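You operate a simulated robot arm through the tools that you are given. There is no shell and no other tool. Be economical: measure what you need, move in short steps, check, and stop when the job is done.

You run a simulated robot arm. Do the job below in one go: nothing can be reset, and whatever is moved stays where it is left.

Task
Bend the brown blue-capped bar square; lay it in the silver flat tray.
Fine: cap against the back stop, clamp block pushed up for the bend; bending lever and clamp block end drawn back; stops, dial and other bars stay.

It is judged by the outcome, as a careful person would: the job done as asked, and still so three seconds after it is handed in. It fails if anything else is knocked over, pushed out of place, dropped, spilled or broken. A push-on lid holds only when it is set on centred and level and pressed home; a screw cap is set on level and turned clockwise until tight.

Robot
A 7-joint arm with a two-finger parallel gripper, fixed in place. Base frame: the origin is at the foot of the arm, x ahead of it, y to its left, z up. Lengths are in mm, angles in degrees, forces in N, time in s.
Its first joint turns from -66.0 to 66.0 degrees. Payload 2.6 kg.
The tool frame sits at the grasp point between the pads (the TCP): z along the fingers, y along the line on which they close. The tips reach 30 mm beyond it. Largest opening 94 mm; finger width 28, thickness 10; the body of the gripper, 50 by 96 mm, starts 55 mm behind the TCP.
Orientation is told as [roll, pitch, yaw] about the base's x, y, z axes, in that order, counted from this pose: with the fingers straight down and closing along the base's y, the tool's x points along the base's -x, its y along +y and its z along -z.

Tools
- The arm moves only by the tool jog_arm. Its argument "steps" is a list of rows, each a list of 2 entries, a list of its own where there are three numbers: the shift along the tool's x, y, z in mm, then the turn, a rotation vector about the tool's x, y, z in degrees. In form: [[[x, y, z], [ax, ay, az]], ...]. A call has 1 to 10 rows; each row shifts and turns the commanded pose from where the row before left it, along the tool's axes as they then stand. "jaw" is the opening, from 0 (shut) to 1 (fully open), set as the call begins (left out, the last holds). A row lasts 0.2 s, in which the tool goes at most 50 mm and 8.6 degrees; a call with a longer step from one row to the next is refused whole, and so is a gripper value outside its range. A pose out of reach is approached as far as the arm can. The call stops where the force on the tool passes 90 N (or 10 N more than at its start, if that is more) or the arm is blocked; 0.2 s more then pass. The fingers move at their own pace (about 72 mm/s each) and stop on an object; they squeeze with about 42 N. The grip force told is the motor's: it shows also when the fingers shut on nothing. Time passes only in rows, and 0.2 s behind the last, so rows that do not move let the fingers close. The reply holds the time, the measured pose of the TCP, the force on the tool along the base axes, the opening and the grip force, in the units named above and with some noise.
- Cameras (640 x 400 px; columns grow to the right, rows downward): "scene" is fixed at [32.1, 438.6, 547.8]; the picture's right is [-0.75, -0.66, 0.00], its down [-0.48, 0.54, -0.69] and it looks along [0.46, -0.51, -0.73] (base axes); focal length 322 px, centre (320, 200). "wrist" rides on the gripper at [76, 14, -103] in the tool frame; the picture's right is [-0.18, 0.98, 0.00], its down [-0.75, -0.14, -0.64] and it looks along [-0.63, -0.12, 0.77] (tool axes); focal length 243 px, centre (320, 200). There is no depth. A picture from a camera that has moved, and an enlarged one, comes with that camera's place and axes in the base frame and with its lens.
- get_image(camera): a new picture of that camera. The clock stands still meanwhile.
- close_up(camera, box): a new picture of the part [left, top, right, bottom] of that camera's present view, enlarged. The clock stands still meanwhile.
- hand_in(): hands the job in; it is judged then, once.

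Work in short steps. Places have to be worked out from the pictures, the camera data and where the tool is seen: move nearer, look again, correct. Check each grasp and each placing, and mend what went wrong. You have 120 turns and 68 pictures in all, those below and enlarged ones among them. Open the gripper and draw the arm clear of the work before you hand the job in, unless the task says otherwise; then end with one line.

The tools are called as name(argument=value, ...) on one line, values as JSON. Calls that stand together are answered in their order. jog_arm: Moves the arm, as the interface text tells. Its arguments: {"type":"object","properties":{"steps":{"type":"array"},"jaw":{"type":"number"}},"required":["steps"]} The other tools are called the same way: get_image (camera) takes a picture; close_up (camera, box) takes an enlarged picture of a part of a camera's view; hand_in () hands the job in.

At the start:

```text
time_s: 0.0
eef_pos: [346.9, 195.1, 291.6]
ee_rot: [0.0, 0.0, -0.1]
force: [-0.3, -0.1, -0.6]
gripper_width: 94.1
gripper_force: 0.0
```

scene: 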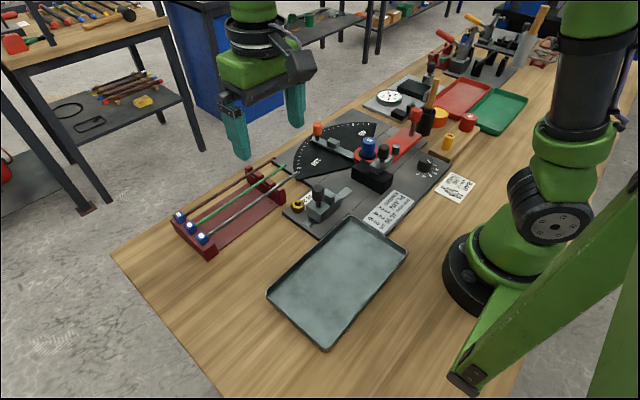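
wrist: 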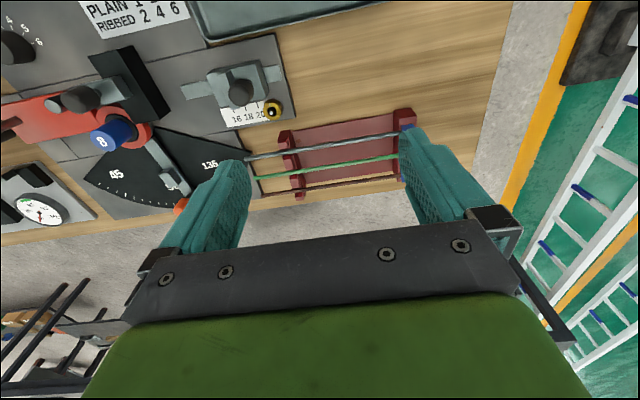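

I start with enlarged views of the bending fixture and the bar rack.

close_up(camera="scene", box=[260, 70, 500, 220])

close_up(camera="scene", box=[150, 130, 390, 280])

close_up(camera="wrist", box=[0, 0, 320, 200])

```text
2.67 times, centred on (380, 145) of scene
camera zoom: at [32.1, 438.6, 547.8], right [-0.75, -0.66, 0.0], down [-0.48, 0.54, -0.69], along [0.46, -0.51, -0.73], focal length 857 px, centre (160, 347)
```

zoom: 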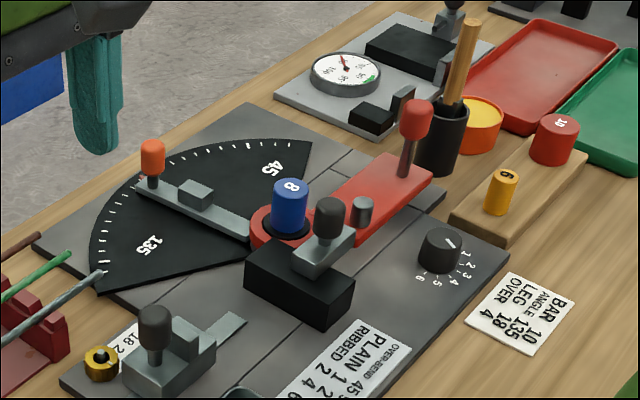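

```text
2.67 times, centred on (270, 205) of scene
camera zoom: at [32.1, 438.6, 547.8], right [-0.75, -0.66, 0.0], down [-0.48, 0.54, -0.69], along [0.46, -0.51, -0.73], focal length 857 px, centre (453, 187)
```

zoom: 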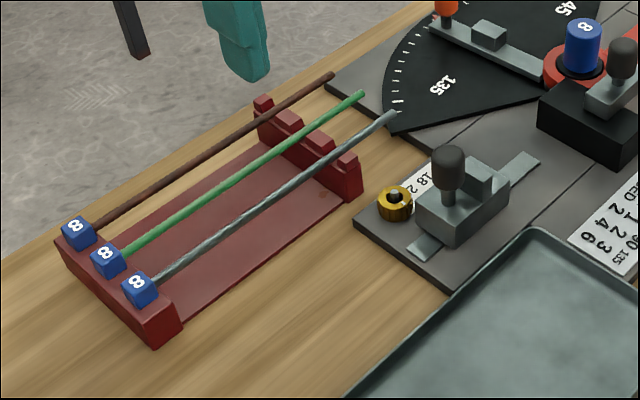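

```text
2.00 times, centred on (160, 100) of wrist
camera zoom: at [271.6, 209.7, 392.0], right [0.18, 0.98, 0.0], down [0.75, -0.14, 0.64], along [0.63, -0.12, -0.77], focal length 485 px, centre (640, 400)
```

zoom: 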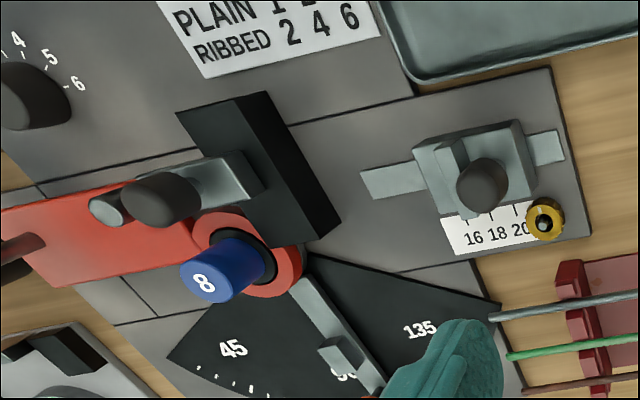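

The yellow lock nut seen from both cameras triangulates to z ≈ 24, so the bench here seems to be near z ≈ 0, not -404; I'll verify that as I go. I'll move over the fixture for a better look.

jog_arm(steps=[[[24, -39, -5], [0, 0, 0]], [[24, -39, -5], [0, 0, 0]], [[24, -39, -5], [0, 0, 0]], [[24, -39, -5], [0, 0, 0]], [[24, -39, -5], [0, 0, 0]], [[24, -39, -5], [0, 0, 0]]], jaw=0.4)

get_image(camera="wrist")

close_up(camera="scene", box=[280, 90, 460, 210])

```text
time_s: 1.4
eef_pos: [202.9, -41.3, 319.2]
ee_rot: [-0.1, -0.1, 0.0]
force: [-0.1, 0.7, 1.6]
gripper_width: 37.7
gripper_force: 0.0
```

```text
62 pictures are left
camera wrist: at [127.0, -26.5, 421.0], right [0.18, 0.98, 0.0], down [0.75, -0.14, 0.64], along [0.63, -0.12, -0.77], focal length 243 px, centre (320, 200)
```

wrist: 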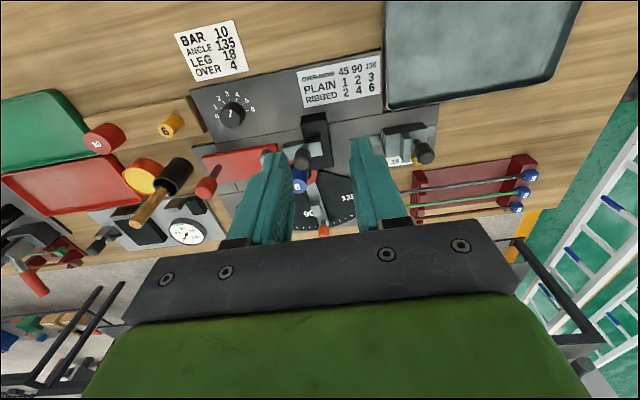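

```text
3.33 times, centred on (370, 150) of scene
camera zoom: at [32.1, 438.6, 547.8], right [-0.75, -0.66, 0.0], down [-0.48, 0.54, -0.69], along [0.46, -0.51, -0.73], focal length 1072 px, centre (153, 367)
```

zoom: 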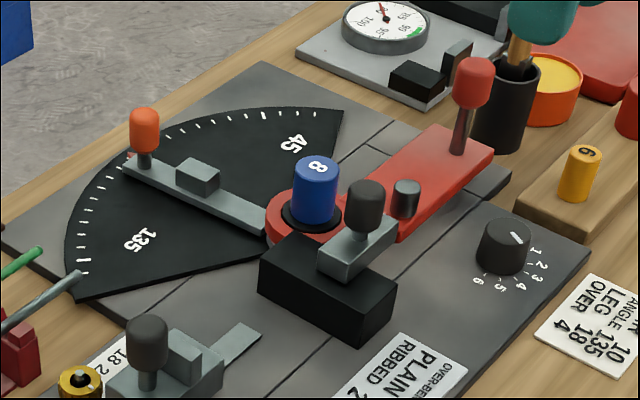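

I'll move forward and lower for a top-down, higher-resolution view of the fixture.

jog_arm(steps=[[[-35, 0, 15], [0, 0, 0]], [[-35, 0, 15], [0, 0, 0]], [[-35, 0, 15], [0, 0, 0]], [[-35, 0, 15], [0, 0, 0]]])

close_up(camera="wrist", box=[120, 0, 440, 200])

```text
time_s: 2.4
eef_pos: [342.5, -38.5, 258.4]
ee_rot: [-0.1, -0.1, 0.0]
force: [0.0, -0.1, -0.6]
gripper_width: 37.7
gripper_force: 0.0
```

```text
2.00 times, centred on (280, 100) of wrist
camera zoom: at [267.0, -24.7, 359.9], right [0.18, 0.98, 0.0], down [0.75, -0.14, 0.64], along [0.63, -0.12, -0.77], focal length 485 px, centre (400, 400)
```

zoom: 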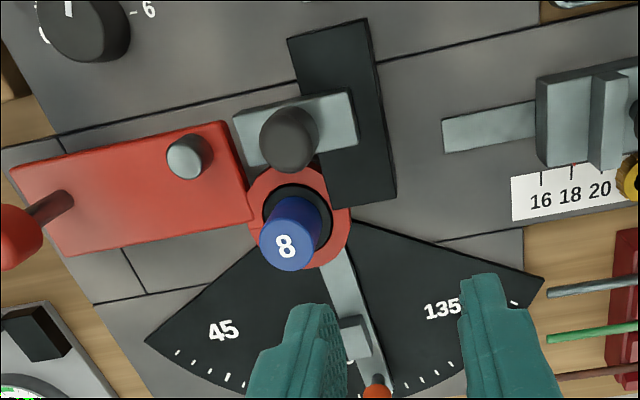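

The mandrel axis triangulates to about (372, -117), top z ≈ 73. I need to understand the clamp block, so I'll turn the wrist camera to look along -y at it from the back-stop side.

jog_arm(steps=[[[-10, 45, 0], [0, 0, 0]], [[-10, 45, 0], [0, 0, 0]], [[0, 0, 0], [0, 0, 8.5]], [[0, 0, 0], [0, 0, 8.5]], [[0, 0, 0], [0, 0, 8.5]], [[0, 0, 0], [0, 0, 8.5]], [[0, 0, 0], [0, 0, 8.5]], [[0, 0, 0], [0, 0, 8.5]], [[0, 0, 0], [0, 0, 8.5]], [[0, 0, 0], [0, 0, 8.5]]], jaw=1)

get_image(camera="wrist")

```text
time_s: 4.6
eef_pos: [361.6, 50.8, 260.8]
ee_rot: [-0.1, 0.0, -68.2]
force: [-0.5, 0.9, -0.2]
gripper_width: 94.2
gripper_force: 0.0
```

```text
59 pictures are left
camera wrist: at [348.1, 127.3, 362.2], right [0.98, 0.19, 0.0], down [0.15, -0.75, 0.64], along [0.12, -0.63, -0.77], focal length 243 px, centre (320, 200)
```

wrist: 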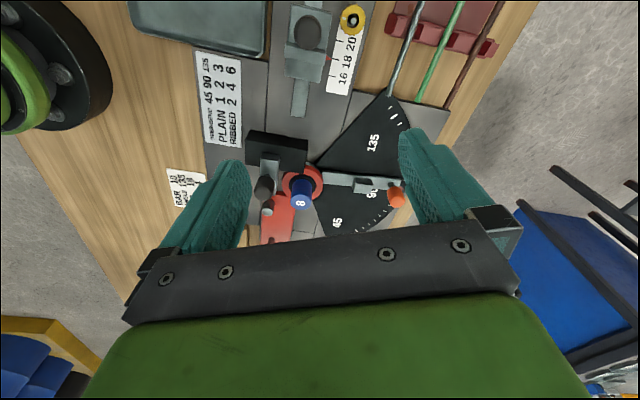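

Good view direction. I'll go lower and tilt a bit flatter to see under the clamp and the bar channel.

jog_arm(steps=[[[-5, 0, 40], [0, 0, 0]], [[-5, 0, 40], [0, 0, 0]], [[0, 0, 35], [0, 0, 0]], [[0, 0, 0], [0, -8.5, 0]], [[0, 0, 0], [0, -8.5, 0]]])

close_up(camera="wrist", box=[160, 40, 480, 240])

```text
time_s: 5.8
eef_pos: [367.4, 41.4, 145.8]
ee_rot: [0.1, -17.1, -68.1]
force: [0.5, -0.3, 0.3]
gripper_width: 93.9
gripper_force: 0.1
```

```text
2.00 times, centred on (320, 140) of wrist
camera zoom: at [343.3, 142.4, 220.6], right [0.98, 0.2, 0.06], down [0.07, -0.55, 0.84], along [0.2, -0.81, -0.55], focal length 485 px, centre (320, 320)
```

zoom: 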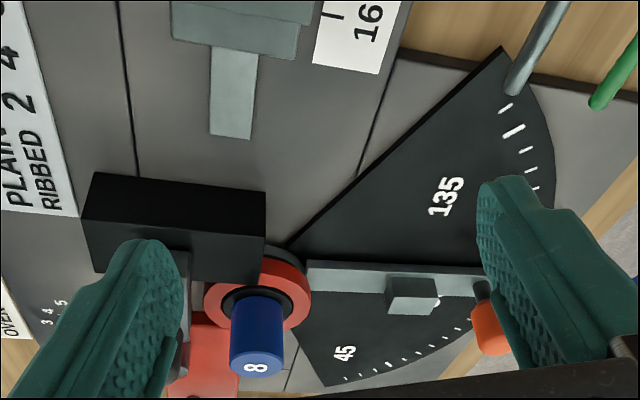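

The black block hides the channel; I'll shift sideways toward -x, so the block and clamp sit between the fingers, and look again.

jog_arm(steps=[[[0, -40, 0], [0, 0, 0]], [[0, -20, 0], [0, -8.5, 0]]])

close_up(camera="wrist", box=[220, 60, 420, 220])

```text
time_s: 6.4
eef_pos: [311.1, 19.8, 146.7]
ee_rot: [0.1, -25.6, -68.1]
force: [-0.1, -0.2, 0.1]
gripper_width: 94.0
gripper_force: 0.0
```

```text
2.50 times, centred on (320, 140) of wrist
camera zoom: at [283.7, 129.6, 204.3], right [0.97, 0.21, 0.08], down [0.02, -0.43, 0.9], along [0.23, -0.88, -0.42], focal length 606 px, centre (320, 350)
```

zoom: 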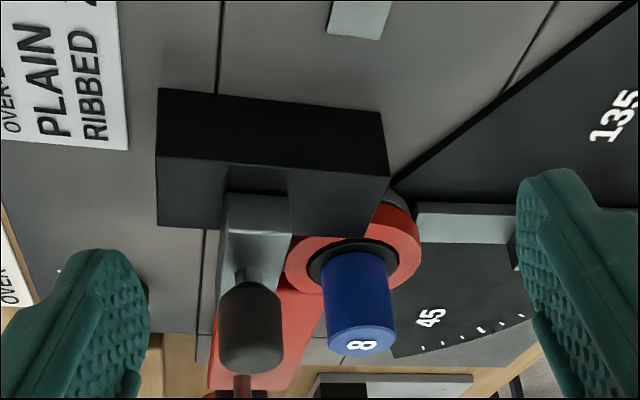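

Now it's clear: the black block is a support (top z ≈ 43, x 276–365, y -48…-87). The grey clamp with dark knob at about (312,-91) slides on it toward the mandrel, and the bar lies between the two at x ≈ 352. The back-stop face is near y ≈ 44. Next I level the tool, yaw to -90 and rise to go to the rack.

jog_arm(steps=[[[0, 0, -30], [0, 8.5, 0]], [[0, 0, -30], [0, 8.5, 0]], [[0, 0, -30], [0, 8.5, 0]], [[0, 0, 0], [0, 0, 8]], [[0, 0, 0], [0, 0, 8]], [[0, 0, 0], [0, 0, 5.8]]])

```text
time_s: 7.8
eef_pos: [301.6, 44.2, 231.5]
ee_rot: [0.0, 0.0, -90.1]
force: [0.3, 0.1, 0.7]
gripper_width: 93.8
gripper_force: 0.1
```

With yaw -90, tool x = base +y and tool y = base +x. I move toward the rack, testing the reach.

jog_arm(steps=[[[28, 30, 5], [0, 0, 0]], [[28, 30, 5], [0, 0, 0]], [[28, 30, 5], [0, 0, 0]], [[28, 30, 5], [0, 0, 0]], [[28, 30, 5], [0, 0, 0]], [[28, 30, 5], [0, 0, 0]]])

get_image(camera="wrist")

```text
time_s: 9.2
eef_pos: [480.2, 214.7, 201.5]
ee_rot: [0.0, 0.0, -89.8]
force: [0.9, 0.4, -1.3]
gripper_width: 94.1
gripper_force: 0.0
```

```text
56 pictures are left
camera wrist: at [495.1, 291.0, 302.7], right [0.98, -0.18, 0.0], down [-0.14, -0.75, 0.64], along [-0.12, -0.63, -0.77], focal length 243 px, centre (320, 200)
```

wrist: 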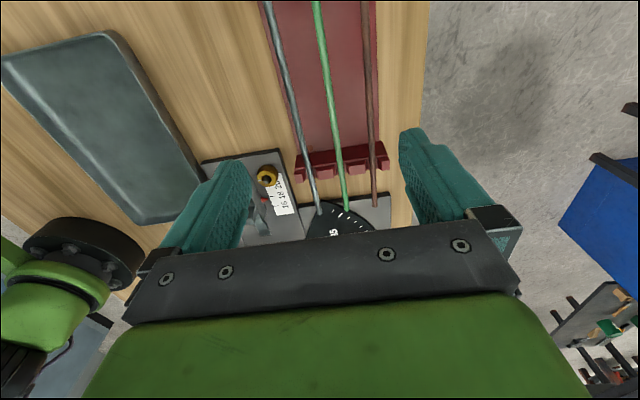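

The brown bar is at x ≈ 529. I'll try a point above it near the cap (y ≈ 262), high first.

jog_arm(steps=[[[16, 16, 15], [0, 0, 0]], [[16, 16, 15], [0, 0, 0]], [[15, 17, 15], [0, 0, 0]]])

close_up(camera="wrist", box=[220, 0, 460, 200])

close_up(camera="scene", box=[130, 110, 330, 280])

```text
time_s: 10.0
eef_pos: [529.9, 262.3, 155.1]
ee_rot: [0.0, 0.0, -89.7]
force: [-0.3, -0.4, -0.6]
gripper_width: 94.1
gripper_force: 0.1
```

```text
2.00 times, centred on (340, 100) of wrist
camera zoom: at [544.3, 338.4, 257.1], right [0.98, -0.18, 0.0], down [-0.14, -0.75, 0.64], along [-0.12, -0.63, -0.77], focal length 485 px, centre (280, 400)
```

zoom: 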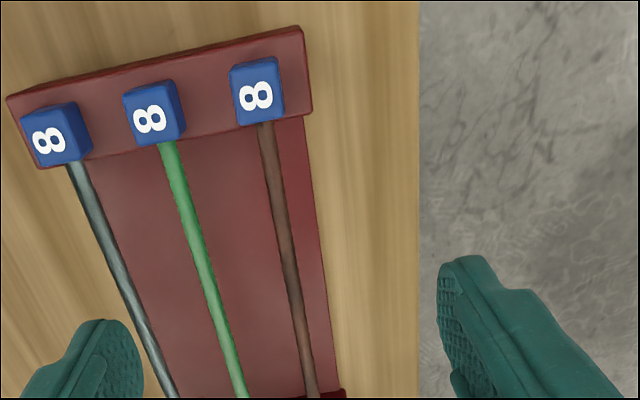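

```text
2.35 times, centred on (230, 195) of scene
camera zoom: at [32.1, 438.6, 547.8], right [-0.75, -0.66, 0.0], down [-0.48, 0.54, -0.69], along [0.46, -0.51, -0.73], focal length 756 px, centre (532, 212)
```

zoom: 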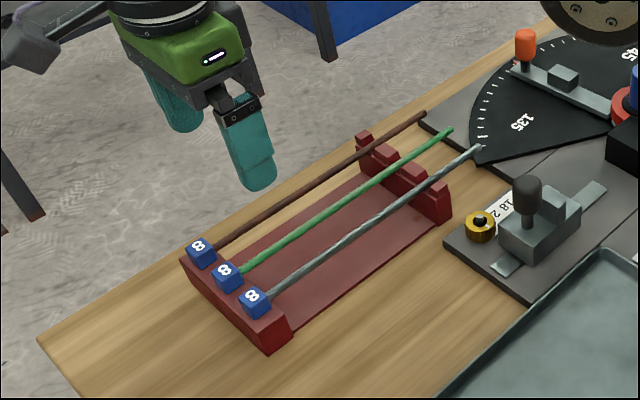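

Bar axis ≈ x 530.5, z ≈ 42; cap spans y ≈ 303–323. Narrow the jaws (so the green bar 40 mm away is clear) and descend part way.

jog_arm(steps=[[[0, 0, 0], [0, 0, 0]], [[0, 0, 0], [0, 0, 0]], [[0, 0.5, 25], [0, 0, 0]], [[0, 0, 25], [0, 0, 0]], [[0, 0, 25], [0, 0, 0]]], jaw=0.42)

get_image(camera="wrist")

close_up(camera="scene", box=[140, 120, 340, 260])

```text
time_s: 11.2
eef_pos: [532.2, 262.0, 79.7]
ee_rot: [0.0, 0.0, -89.8]
force: [-1.2, 0.7, 0.2]
gripper_width: 39.5
gripper_force: 0.2
```

```text
53 pictures are left
camera wrist: at [546.6, 338.3, 180.8], right [0.98, -0.18, 0.0], down [-0.14, -0.75, 0.64], along [-0.12, -0.63, -0.77], focal length 243 px, centre (320, 200)
```

wrist: 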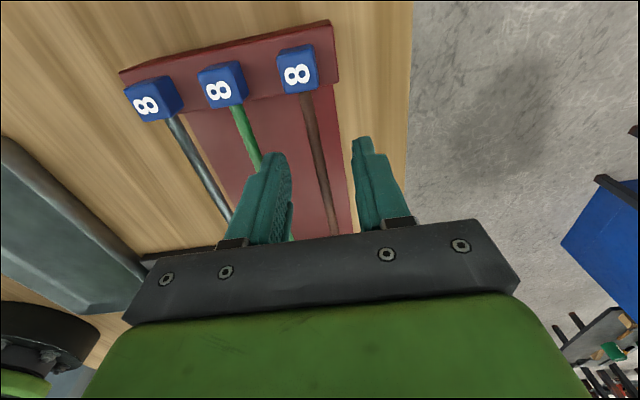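

```text
2.86 times, centred on (240, 190) of scene
camera zoom: at [32.1, 438.6, 547.8], right [-0.75, -0.66, 0.0], down [-0.48, 0.54, -0.69], along [0.46, -0.51, -0.73], focal length 918 px, centre (549, 229)
```

zoom: 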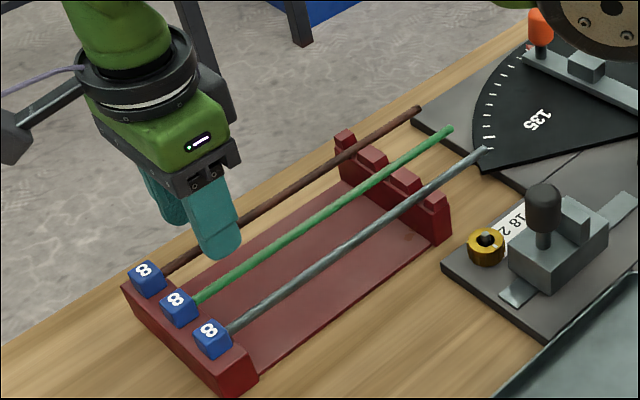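

Aligned (bar between fingers). Descend 31 mm and close.

jog_arm(steps=[[[0, -1, 16], [0, 0, 0]], [[0, 0, 15], [0, 0, 0]]])

jog_arm(steps=[[[0, 0, 0], [0, 0, 0]], [[0, 0, 0], [0, 0, 0]], [[0, 0, 0], [0, 0, 0]]], jaw=0)

get_image(camera="wrist")

```text
time_s: 11.8
eef_pos: [529.8, 261.9, 47.5]
ee_rot: [0.2, 0.0, -89.9]
force: [-0.1, 0.2, 0.0]
gripper_width: 39.3
gripper_force: 0.0
```

```text
time_s: 12.6
eef_pos: [528.9, 262.2, 48.6]
ee_rot: [0.1, 0.1, -89.7]
force: [-0.4, 0.2, 10.7]
gripper_width: 7.1
gripper_force: 40.9
```

```text
51 pictures are left
camera wrist: at [543.8, 337.2, 150.8], right [0.98, -0.18, 0.0], down [-0.14, -0.75, 0.64], along [-0.11, -0.63, -0.77], focal length 243 px, centre (320, 200)
```

wrist: 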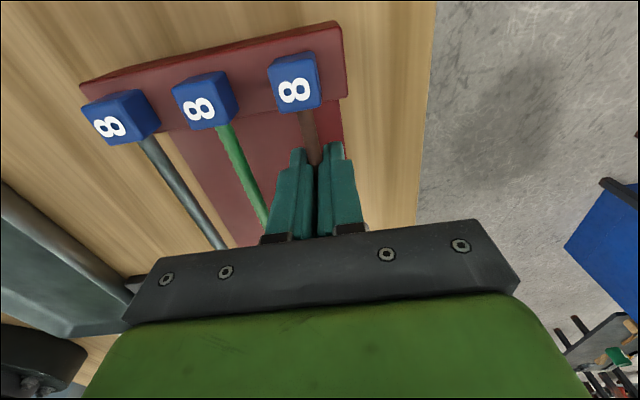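

The grip holds a 7 mm bar. Lift straight up and check.

jog_arm(steps=[[[0, 0, -15], [0, 0, 0]], [[0, 0, -30], [0, 0, 0]], [[0, 0, -40], [0, 0, 0]], [[0, 0, -35], [0, 0, 0]]])

get_image(camera="wrist")

get_image(camera="scene")

```text
time_s: 13.6
eef_pos: [529.2, 259.5, 169.3]
ee_rot: [0.0, 0.0, -89.7]
force: [-1.2, 0.8, -0.7]
gripper_width: 6.9
gripper_force: 40.9
```

```text
50 pictures are left
camera wrist: at [543.5, 335.0, 271.0], right [0.98, -0.18, 0.0], down [-0.14, -0.75, 0.64], along [-0.12, -0.63, -0.77], focal length 243 px, centre (320, 200)
```

wrist: 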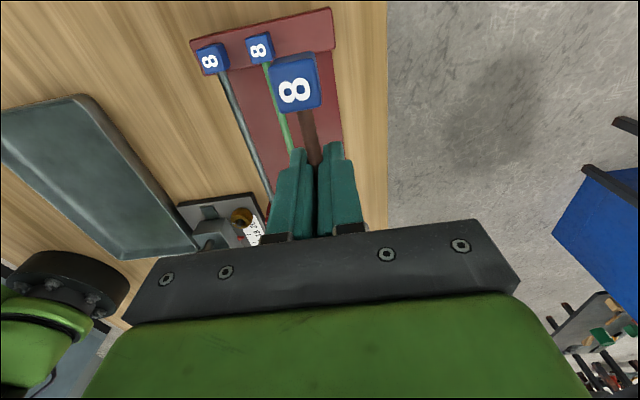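

```text
49 pictures are left
```

scene: 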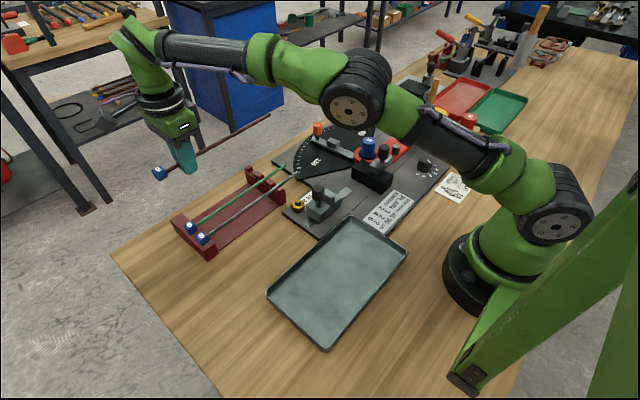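

The bar is held level. Transfer above the fixture at a safe height.

jog_arm(steps=[[[-36, -22.7, 0], [0, 0, 0]], [[-36, -22.7, 0], [0, 0, 0]], [[-36, -22.7, 0], [0, 0, 0]], [[-36, -22.7, 0], [0, 0, 0]], [[-36, -22.7, 0], [0, 0, 0]], [[-36, -22.7, 0], [0, 0, 0]], [[-36, -22.7, 0], [0, 0, 0]], [[-36, -22.7, 0], [0, 0, 0]]])

get_image(camera="wrist")

close_up(camera="scene", box=[260, 90, 460, 230])

```text
time_s: 15.4
eef_pos: [349.4, -31.4, 168.9]
ee_rot: [0.0, 0.1, -89.7]
force: [0.3, 0.4, -1.0]
gripper_width: 6.8
gripper_force: 40.5
```

```text
48 pictures are left
camera wrist: at [364.0, 45.6, 270.2], right [0.98, -0.18, 0.0], down [-0.14, -0.75, 0.64], along [-0.12, -0.63, -0.77], focal length 243 px, centre (320, 200)
```

wrist: 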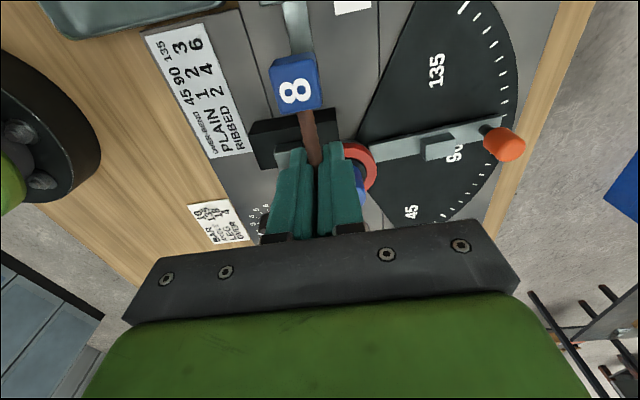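

```text
2.86 times, centred on (360, 160) of scene
camera zoom: at [32.1, 438.6, 547.8], right [-0.75, -0.66, 0.0], down [-0.48, 0.54, -0.69], along [0.46, -0.51, -0.73], focal length 918 px, centre (206, 314)
```

zoom: 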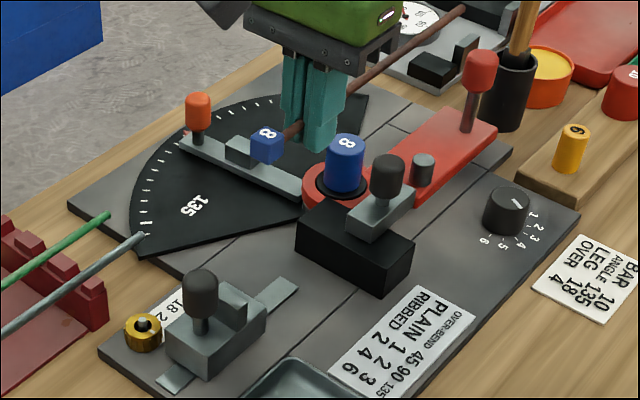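

Bar is above the channel. Shift to x ≈ 346, y ≈ -26 and descend to just above the knobs, then look.

jog_arm(steps=[[[5, -3, 0], [0, 0, 0]], [[0, 0, 30], [0, 0, 0]], [[0, 0, 30], [0, 0, 0]], [[0, 0, 20], [0, 0, 0]]])

close_up(camera="wrist", box=[200, 0, 440, 200])

close_up(camera="scene", box=[280, 100, 440, 220])

```text
time_s: 16.4
eef_pos: [346.3, -23.7, 91.5]
ee_rot: [0.3, 0.0, -89.9]
force: [-3.5, 2.6, 14.7]
gripper_width: 7.2
gripper_force: 40.8
```

```text
2.00 times, centred on (320, 100) of wrist
camera zoom: at [361.1, 51.7, 193.7], right [0.98, -0.18, 0.0], down [-0.14, -0.75, 0.64], along [-0.11, -0.63, -0.77], focal length 485 px, centre (320, 400)
```

zoom: 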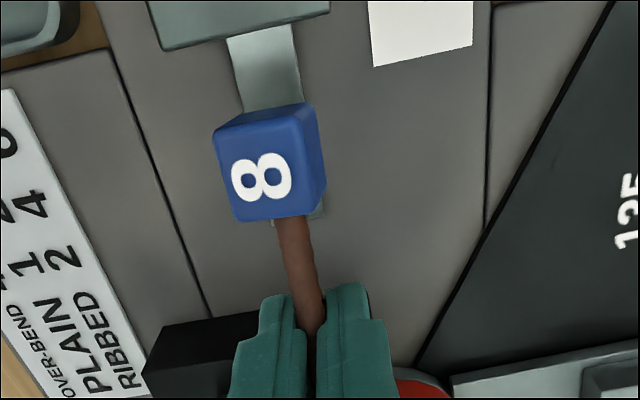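

```text
3.33 times, centred on (360, 160) of scene
camera zoom: at [32.0, 438.6, 547.8], right [-0.75, -0.66, 0.0], down [-0.48, 0.54, -0.69], along [0.46, -0.51, -0.73], focal length 1072 px, centre (187, 333)
```

zoom: 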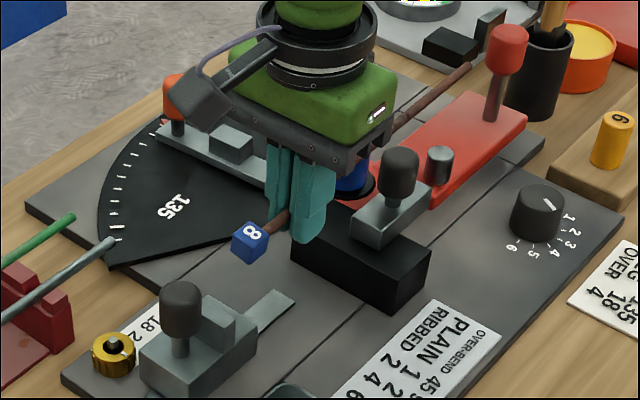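

The upward force of ~15 N suggests the bar tail touched something (red lever knob or mandrel). I raise a little and look closely.

jog_arm(steps=[[[0, 0, -20], [0, 0, 0]], [[0, 0, 0], [0, 0, 0]]])

close_up(camera="scene", box=[340, 80, 460, 160])

```text
time_s: 17.0
eef_pos: [343.8, -24.0, 109.5]
ee_rot: [0.0, 0.0, -89.8]
force: [0.5, 0.0, -0.4]
gripper_width: 6.6
gripper_force: 40.8
```

```text
5.00 times, centred on (400, 120) of scene
camera zoom: at [32.1, 438.6, 547.8], right [-0.75, -0.66, 0.0], down [-0.48, 0.54, -0.69], along [0.46, -0.51, -0.73], focal length 1607 px, centre (-80, 600)
```

zoom: 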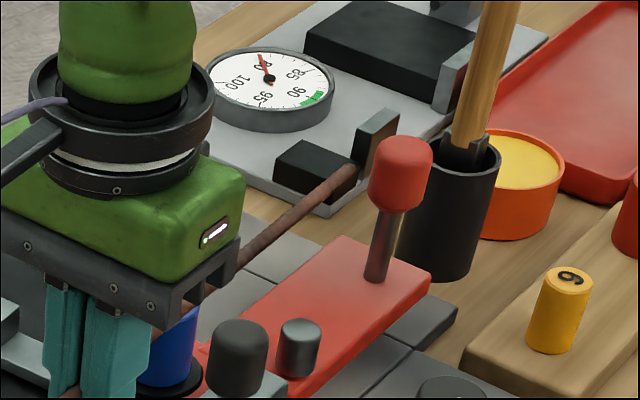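

No visible interference; possibly the tail brushed the red lever knob (at about (328,-251), radius 15). I shift +4 in x and +3 in y, then descend gently to see where contact starts.

jog_arm(steps=[[[2, 4, 0], [0, 0, 0]], [[0, 0, 8], [0, 0, 0]], [[0, 0, 8], [0, 0, 0]], [[0, 0, 0], [0, 0, 0]]])

jog_arm(steps=[[[0, 0, 6], [0, 0, 0]], [[0, 0, 0], [0, 0, 0]]])

```text
time_s: 18.0
eef_pos: [348.0, -20.9, 94.8]
ee_rot: [0.2, 0.0, -89.7]
force: [-4.4, 2.4, 17.2]
gripper_width: 7.2
gripper_force: 41.0
```

```text
time_s: 18.6
eef_pos: [347.4, -22.3, 86.6]
ee_rot: [-0.2, 0.0, -89.9]
force: [-3.6, -0.1, -2.4]
gripper_width: 7.1
gripper_force: 41.0
```

The contact at z ≈ 95 released at 87. Check what happened.

close_up(camera="scene", box=[320, 80, 460, 180])

get_image(camera="wrist")

```text
4.00 times, centred on (390, 130) of scene
camera zoom: at [32.1, 438.6, 547.8], right [-0.75, -0.66, 0.0], down [-0.48, 0.54, -0.69], along [0.46, -0.51, -0.73], focal length 1286 px, centre (40, 480)
```

zoom: 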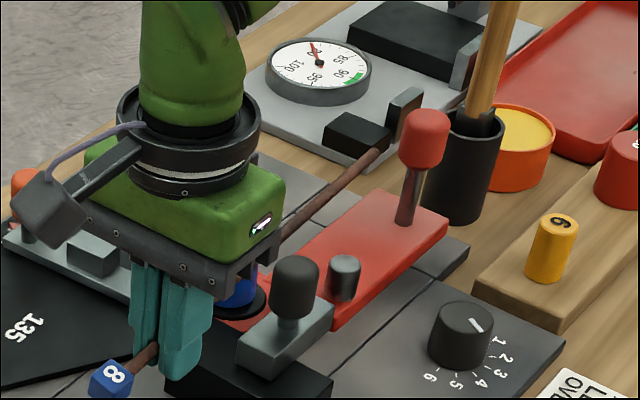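

```text
42 pictures are left
camera wrist: at [363.1, 53.9, 188.0], right [0.98, -0.18, 0.0], down [-0.14, -0.75, 0.64], along [-0.12, -0.63, -0.77], focal length 243 px, centre (320, 200)
```

wrist: 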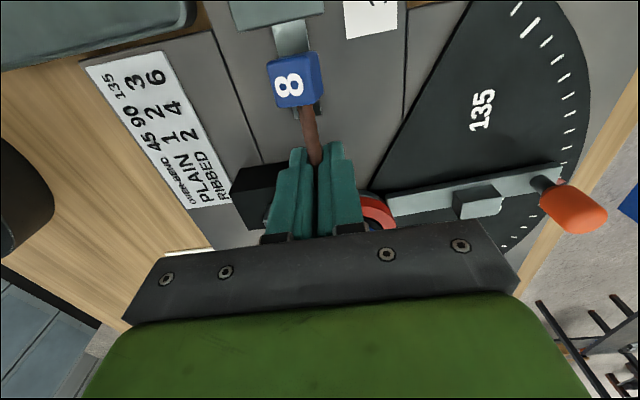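

Estimates suggest the bar has pivoted slightly in the grip (tail up). Zoom tightly on the mandrel/bar crossing.

close_up(camera="scene", box=[360, 115, 424, 165])

```text
8.00 times, centred on (392, 140) of scene
camera zoom: at [32.1, 438.6, 547.8], right [-0.75, -0.66, 0.0], down [-0.48, 0.54, -0.69], along [0.46, -0.51, -0.73], focal length 2572 px, centre (-256, 680)
```

zoom: 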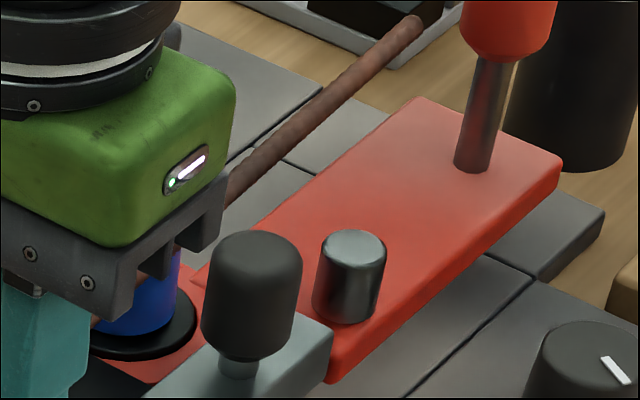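

My earlier camera vectors were slightly non-orthonormal. Recomputed, the mandrel is nearer x ≈ 364, y ≈ -107, top z ≈ 90, so its near face is at x ≈ 348 and the bar was touching its top edge. I raise, shift to x ≈ 340 and check the bar's tilt.

jog_arm(steps=[[[0, 0, -25], [0, 0, 0]], [[2, -5, -10], [0, 0, 0]], [[2, -4, 0], [0, 0, 0]], [[0, 0, 0], [0, 0, 0]]])

close_up(camera="scene", box=[320, 80, 440, 190])

```text
time_s: 19.6
eef_pos: [340.2, -18.2, 124.2]
ee_rot: [0.0, 0.0, -89.8]
force: [0.3, -0.5, -0.7]
gripper_width: 6.7
gripper_force: 40.7
```

```text
3.64 times, centred on (380, 135) of scene
camera zoom: at [32.1, 438.6, 547.8], right [-0.75, -0.66, 0.0], down [-0.48, 0.54, -0.69], along [0.46, -0.51, -0.73], focal length 1169 px, centre (102, 436)
```

zoom: 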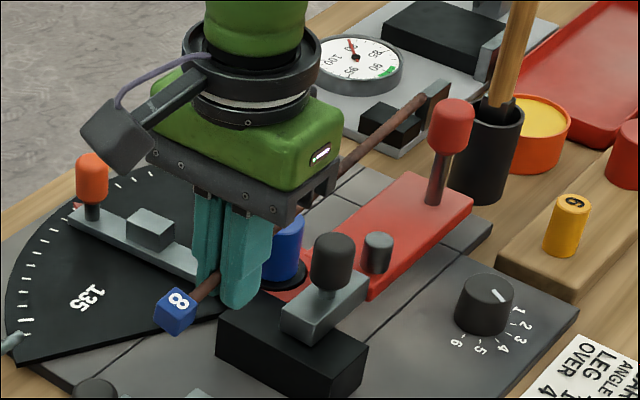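

Bar is tail-up by ~3.7°; I level it by tilting the tool, shift +4 in y to pass the red knob, and descend in stages.

jog_arm(steps=[[[4, 0, 0], [0, 3.7, 0]], [[0, 0, 15], [0, 0, 0]], [[0, 0, 15], [0, 0, 0]], [[0, 0, 10], [0, 0, 0]], [[0, 0, 0], [0, 0, 0]]])

close_up(camera="scene", box=[320, 100, 440, 190])

```text
time_s: 20.8
eef_pos: [339.8, -10.8, 82.6]
ee_rot: [0.0, 3.7, -89.9]
force: [0.3, -0.6, -0.9]
gripper_width: 6.7
gripper_force: 40.9
```

```text
4.44 times, centred on (380, 145) of scene
camera zoom: at [32.1, 438.6, 547.8], right [-0.75, -0.66, 0.0], down [-0.48, 0.54, -0.69], along [0.46, -0.51, -0.73], focal length 1429 px, centre (53, 444)
```

zoom: 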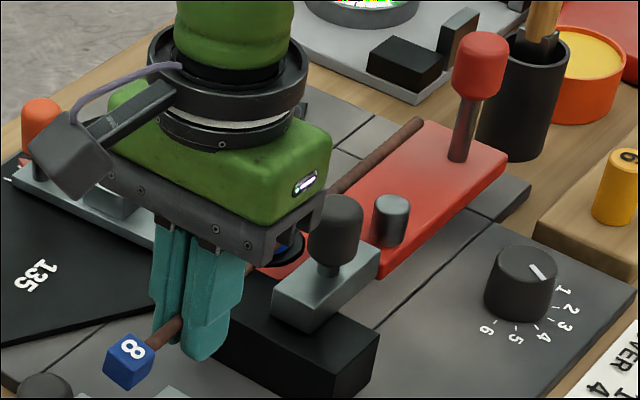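

Level and free, now beside the mandrel. Move -y a bit for stop clearance and lower further.

jog_arm(steps=[[[-13, 0, 0], [0, 0, 0]], [[0, 0, 12], [0, 0, 0]], [[0, 0, 10], [0, 0, 0]], [[0, 0, 0], [0, 0, 0]]])

close_up(camera="wrist", box=[200, 0, 440, 200])

close_up(camera="scene", box=[290, 110, 430, 220])

```text
time_s: 21.8
eef_pos: [340.7, -23.4, 58.8]
ee_rot: [-0.1, 3.7, -89.8]
force: [0.1, -0.6, -0.9]
gripper_width: 6.7
gripper_force: 40.9
```

```text
2.00 times, centred on (320, 100) of wrist
camera zoom: at [355.7, 46.0, 165.4], right [0.98, -0.18, -0.01], down [-0.14, -0.79, 0.59], along [-0.12, -0.58, -0.81], focal length 485 px, centre (320, 400)
```

zoom: 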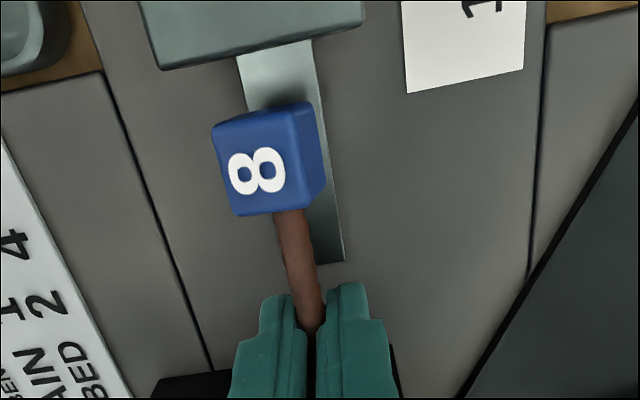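

```text
3.64 times, centred on (360, 165) of scene
camera zoom: at [32.1, 438.6, 547.8], right [-0.75, -0.66, 0.0], down [-0.48, 0.54, -0.69], along [0.46, -0.51, -0.73], focal length 1169 px, centre (174, 327)
```

zoom: 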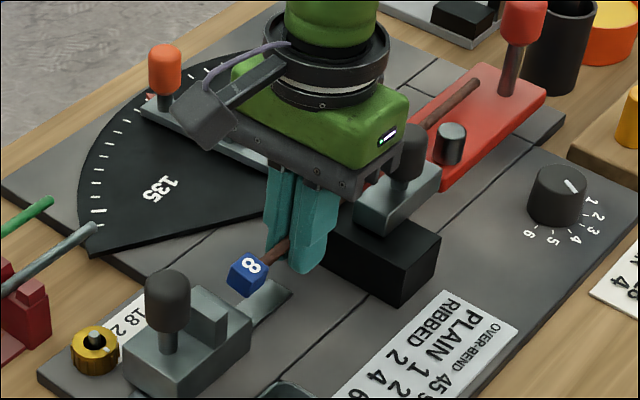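

Clear: ~9 mm gap between cap and stop. Lower slowly until the bar touches the support block.

jog_arm(steps=[[[0, 0, 3], [0, 0, 0]], [[0, 0, 2], [0, 0, 0]], [[0, 0, 0], [0, 0, 0]]])

jog_arm(steps=[[[0, 0, 2], [0, 0, 0]], [[0, 0, 0], [0, 0, 0]]])

```text
time_s: 22.6
eef_pos: [341.7, -22.8, 56.9]
ee_rot: [0.3, 3.8, -90.0]
force: [-24.8, -2.6, 71.6]
gripper_width: 7.1
gripper_force: 41.5
```

```text
time_s: 22.9
eef_pos: [342.1, -22.6, 57.6]
ee_rot: [0.6, 3.9, -90.1]
force: [-4.5, -0.4, 15.1]
gripper_width: 7.1
gripper_force: 41.0
stopped in row 1: the force on the tool passed its limit (the readings are from after the stop); the commanded pose is now the measured one
```

The bar now rests on the block edge (TCP z ≈ 57.5). Raise 1 mm and slide toward the back stop until touch.

jog_arm(steps=[[[0, 0, -1.5], [0, 0, 0]], [[5, 0, 0.3], [0, 0, 0]], [[2, 0, 0], [0, 0, 0]], [[0, 0, 0], [0, 0, 0]]])

jog_arm(steps=[[[1.5, 0, 0], [0, 0, 0]], [[0, 0, 0], [0, 0, 0]]])

close_up(camera="wrist", box=[200, 0, 440, 200])

```text
time_s: 23.9
eef_pos: [342.4, -16.1, 59.7]
ee_rot: [0.4, 3.8, -90.0]
force: [0.1, 0.0, -1.2]
gripper_width: 7.0
gripper_force: 41.5
```

```text
time_s: 24.6
eef_pos: [341.4, -13.7, 59.1]
ee_rot: [0.3, 3.8, -90.0]
force: [-0.2, 0.2, -1.4]
gripper_width: 6.6
gripper_force: 41.4
```

```text
2.00 times, centred on (320, 100) of wrist
camera zoom: at [356.6, 54.2, 165.6], right [0.98, -0.18, -0.01], down [-0.15, -0.79, 0.59], along [-0.11, -0.58, -0.81], focal length 485 px, centre (320, 400)
```

zoom: 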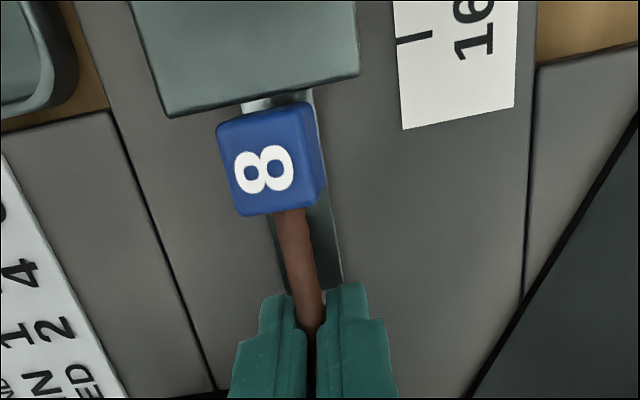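

A small gap remains; continue in small steps.

jog_arm(steps=[[[1.5, 0, 0], [0, 0, 0]], [[0, 0, 0], [0, 0, 0]]])

jog_arm(steps=[[[1.5, 0, 0], [0, 0, 0]], [[0, 0, 0], [0, 0, 0]]])

jog_arm(steps=[[[1.2, 0, 0], [0, 0, 0]], [[0, 0, 0], [0, 0, 0]]])

close_up(camera="wrist", box=[240, 0, 400, 120])

```text
time_s: 25.1
eef_pos: [341.7, -12.2, 58.4]
ee_rot: [0.4, 3.8, -90.1]
force: [0.7, -0.3, 0.1]
gripper_width: 6.9
gripper_force: 41.1
```

```text
time_s: 25.8
eef_pos: [341.8, -10.6, 57.9]
ee_rot: [0.4, 3.8, -90.2]
force: [-0.7, -4.8, -0.6]
gripper_width: 6.9
gripper_force: 41.0
```

```text
time_s: 26.4
eef_pos: [342.8, -9.6, 58.7]
ee_rot: [0.4, 3.8, -90.0]
force: [0.9, -5.1, -2.8]
gripper_width: 6.8
gripper_force: 41.2
```

```text
3.33 times, centred on (320, 60) of wrist
camera zoom: at [356.6, 58.1, 165.2], right [0.98, -0.18, -0.01], down [-0.15, -0.79, 0.59], along [-0.11, -0.58, -0.81], focal length 809 px, centre (320, 667)
```

zoom: 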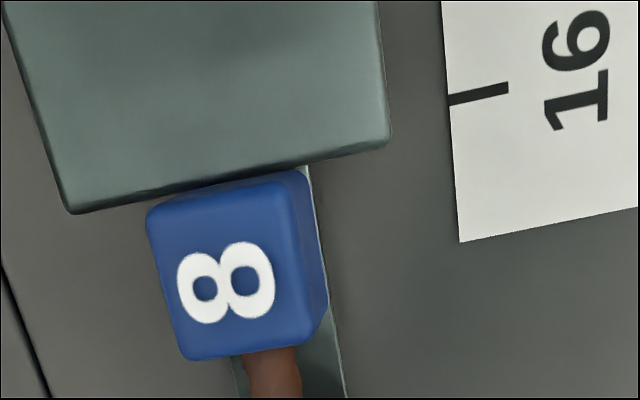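

Cap touches the stop (y force -5 N). Lower 1 mm and open gently.

jog_arm(steps=[[[0, 0, 1.2], [0, 0, 0]], [[0, 0, 0], [0, 0, 0]]])

jog_arm(steps=[[[0, 0, 0], [0, 0, 0]], [[0, 0, 0], [0, 0, 0]], [[0, 0, 0], [0, 0, 0]]], jaw=0.25)

close_up(camera="wrist", box=[220, 0, 420, 160])

close_up(camera="scene", box=[310, 100, 430, 210])

```text
time_s: 26.9
eef_pos: [341.9, -10.8, 57.7]
ee_rot: [0.4, 3.9, -90.1]
force: [-6.8, -4.0, 17.5]
gripper_width: 7.0
gripper_force: 40.7
```

```text
time_s: 27.8
eef_pos: [342.2, -10.5, 57.3]
ee_rot: [0.3, 3.8, -90.0]
force: [0.2, 1.4, 0.4]
gripper_width: 23.7
gripper_force: 0.3
```

```text
2.50 times, centred on (320, 80) of wrist
camera zoom: at [356.6, 58.4, 163.7], right [0.98, -0.18, -0.01], down [-0.15, -0.79, 0.59], along [-0.11, -0.58, -0.81], focal length 606 px, centre (320, 500)
```

zoom: 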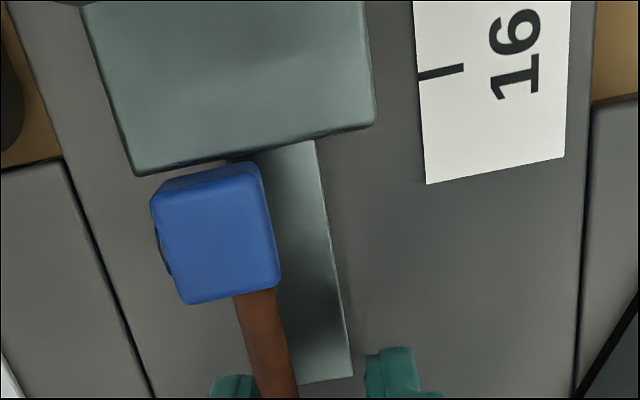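

```text
3.64 times, centred on (370, 155) of scene
camera zoom: at [32.1, 438.6, 547.8], right [-0.75, -0.66, 0.0], down [-0.48, 0.54, -0.69], along [0.46, -0.51, -0.73], focal length 1169 px, centre (138, 364)
```

zoom: 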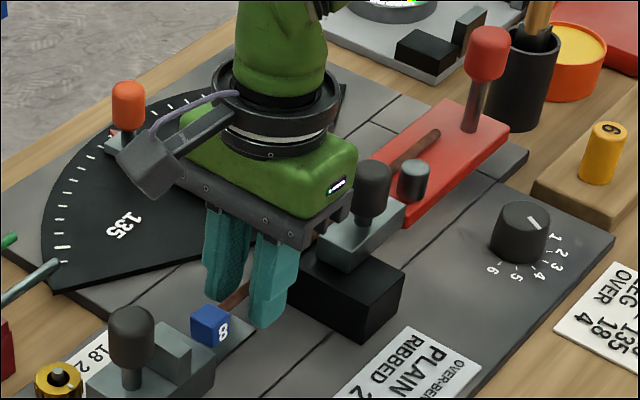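

The bar rolled a quarter turn in the channel on release (harmless), now lying at x ≈ 338. Check whether the cap is still against the stop.

close_up(camera="wrist", box=[250, 30, 350, 100])

close_up(camera="scene", box=[330, 170, 400, 215])

```text
5.71 times, centred on (300, 65) of wrist
camera zoom: at [356.6, 58.4, 163.7], right [0.98, -0.18, -0.01], down [-0.15, -0.79, 0.59], along [-0.11, -0.58, -0.81], focal length 1386 px, centre (434, 971)
```

zoom: 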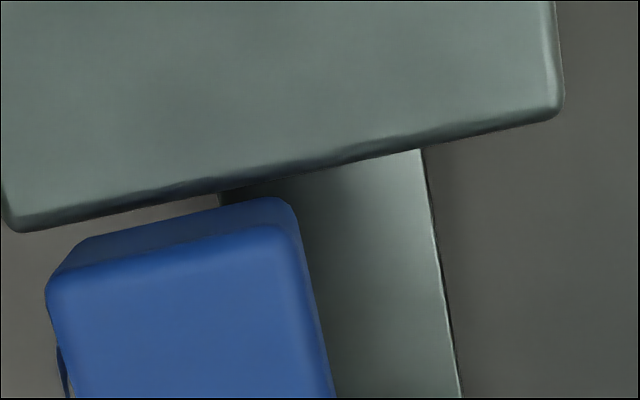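

```text
8.89 times, centred on (365, 192) of scene
camera zoom: at [32.1, 438.6, 547.8], right [-0.75, -0.66, 0.0], down [-0.48, 0.54, -0.69], along [0.46, -0.51, -0.73], focal length 2858 px, centre (-80, 267)
```

zoom: 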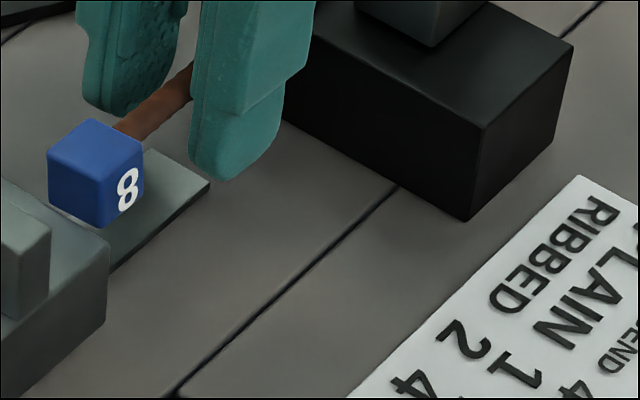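

There is a ~2.5 mm gap. I'll narrow the jaws loosely around the bar (not gripping) and use the fingers to push the cap's shoulder onto the stop.

jog_arm(steps=[[[0, -3.5, 0], [0, 0, 0]], [[0, 0, 0], [0, 0, 0]]], jaw=0.13)

jog_arm(steps=[[[8, 0, 0.5], [0, 0, 0]], [[6, 0, 0.4], [0, 0, 0]], [[0, 0, 0], [0, 0, 0]]])

close_up(camera="wrist", box=[220, 0, 420, 160])

```text
time_s: 28.4
eef_pos: [338.9, -11.4, 57.7]
ee_rot: [0.4, 3.8, -89.9]
force: [0.5, -1.1, 0.1]
gripper_width: 12.3
gripper_force: 0.1
```

```text
time_s: 29.1
eef_pos: [338.6, 4.0, 57.9]
ee_rot: [0.3, 3.8, -90.0]
force: [-0.2, -0.4, 0.3]
gripper_width: 12.4
gripper_force: 0.0
```

```text
2.50 times, centred on (320, 80) of wrist
camera zoom: at [352.8, 73.7, 164.0], right [0.98, -0.18, -0.01], down [-0.15, -0.79, 0.59], along [-0.11, -0.58, -0.81], focal length 606 px, centre (320, 500)
```

zoom: 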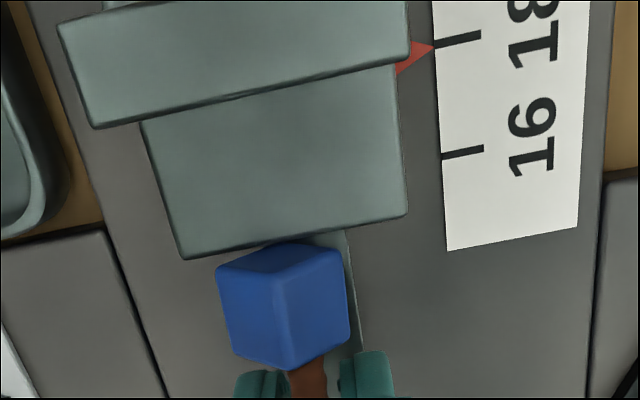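

The fingers are just behind the cap. Push on in 1–1.5 mm steps until I feel the stop.

jog_arm(steps=[[[2, 0, 0], [0, 0, 0]], [[1, 0, 0], [0, 0, 0]], [[0, 0, 0], [0, 0, 0]]])

jog_arm(steps=[[[1.5, 0, 0], [0, 0, 0]], [[0, 0, 0], [0, 0, 0]]])

jog_arm(steps=[[[1.2, 0, 0], [0, 0, 0]], [[0, 0, 0], [0, 0, 0]]])

close_up(camera="wrist", box=[250, 50, 370, 150])

```text
time_s: 29.9
eef_pos: [338.4, 7.4, 57.2]
ee_rot: [0.4, 3.8, -90.0]
force: [0.4, 0.7, 1.0]
gripper_width: 11.9
gripper_force: 0.0
```

```text
time_s: 30.6
eef_pos: [338.0, 10.2, 58.7]
ee_rot: [0.4, 3.8, -90.1]
force: [-0.3, 0.1, 0.1]
gripper_width: 12.3
gripper_force: 0.1
```

```text
time_s: 31.1
eef_pos: [338.1, 9.7, 58.8]
ee_rot: [0.4, 3.8, -90.1]
force: [-0.3, -0.5, 0.0]
gripper_width: 12.3
gripper_force: 0.0
```

```text
4.00 times, centred on (310, 100) of wrist
camera zoom: at [352.6, 79.5, 164.6], right [0.98, -0.18, -0.01], down [-0.15, -0.79, 0.59], along [-0.11, -0.58, -0.81], focal length 970 px, centre (360, 600)
```

zoom: 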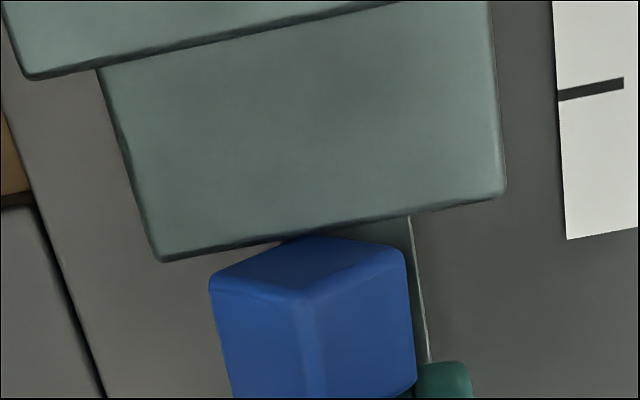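

Finger now touches the cap shoulder; continue small pushes.

jog_arm(steps=[[[1.2, 0, 0], [0, 0, 0]], [[0, 0, 0], [0, 0, 0]]])

jog_arm(steps=[[[1, 0, 0], [0, 0, 0]], [[0, 0, 0], [0, 0, 0]]])

jog_arm(steps=[[[0.8, 0, 0], [0, 0, 0]], [[0, 0, 0], [0, 0, 0]]])

close_up(camera="wrist", box=[250, 60, 370, 160])

```text
time_s: 31.8
eef_pos: [338.7, 13.0, 58.3]
ee_rot: [0.4, 3.7, -90.0]
force: [-0.1, -0.8, 0.5]
gripper_width: 12.3
gripper_force: 0.1
```

```text
time_s: 32.4
eef_pos: [338.5, 12.5, 58.3]
ee_rot: [0.4, 3.8, -90.0]
force: [0.4, 0.3, -1.1]
gripper_width: 12.4
gripper_force: 0.1
```

```text
time_s: 33.0
eef_pos: [338.9, 13.3, 59.7]
ee_rot: [0.3, 3.8, -90.0]
force: [0.7, 0.1, -0.8]
gripper_width: 12.4
gripper_force: 0.0
```

```text
4.00 times, centred on (310, 110) of wrist
camera zoom: at [353.3, 81.8, 164.9], right [0.98, -0.18, -0.01], down [-0.15, -0.79, 0.59], along [-0.11, -0.58, -0.81], focal length 970 px, centre (360, 560)
```

zoom: 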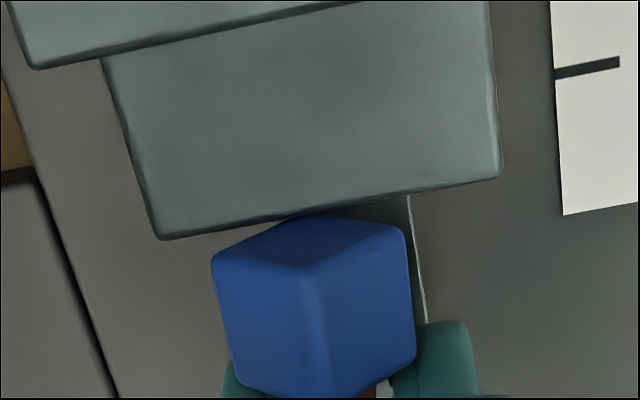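

Nearly closed; a few more pushes until there's force.

jog_arm(steps=[[[1, 0, 0], [0, 0, 0]], [[0, 0, 0], [0, 0, 0]]])

jog_arm(steps=[[[1, 0, 0], [0, 0, 0]], [[0, 0, 0], [0, 0, 0]]])

jog_arm(steps=[[[1, 0, 0], [0, 0, 0]], [[0, 0, 0], [0, 0, 0]]])

close_up(camera="wrist", box=[250, 60, 370, 160])

```text
time_s: 33.5
eef_pos: [338.5, 14.6, 59.0]
ee_rot: [0.4, 3.8, -90.0]
force: [0.3, -0.3, -1.0]
gripper_width: 12.3
gripper_force: 0.2
```

```text
time_s: 34.1
eef_pos: [338.6, 15.1, 59.8]
ee_rot: [0.4, 3.9, -90.0]
force: [0.3, -4.2, -1.9]
gripper_width: 12.6
gripper_force: 0.4
```

```text
time_s: 34.8
eef_pos: [338.2, 16.0, 59.0]
ee_rot: [0.5, 3.9, -90.0]
force: [1.4, -5.7, 1.3]
gripper_width: 12.3
gripper_force: 0.1
```

```text
4.00 times, centred on (310, 110) of wrist
camera zoom: at [353.1, 84.4, 165.5], right [0.98, -0.18, 0.0], down [-0.15, -0.79, 0.59], along [-0.11, -0.58, -0.81], focal length 970 px, centre (360, 560)
```

zoom: 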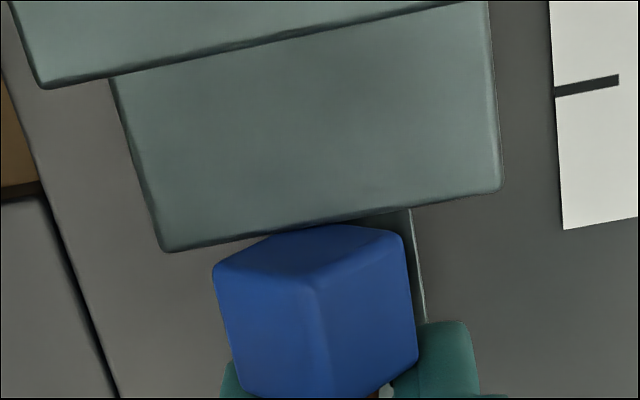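

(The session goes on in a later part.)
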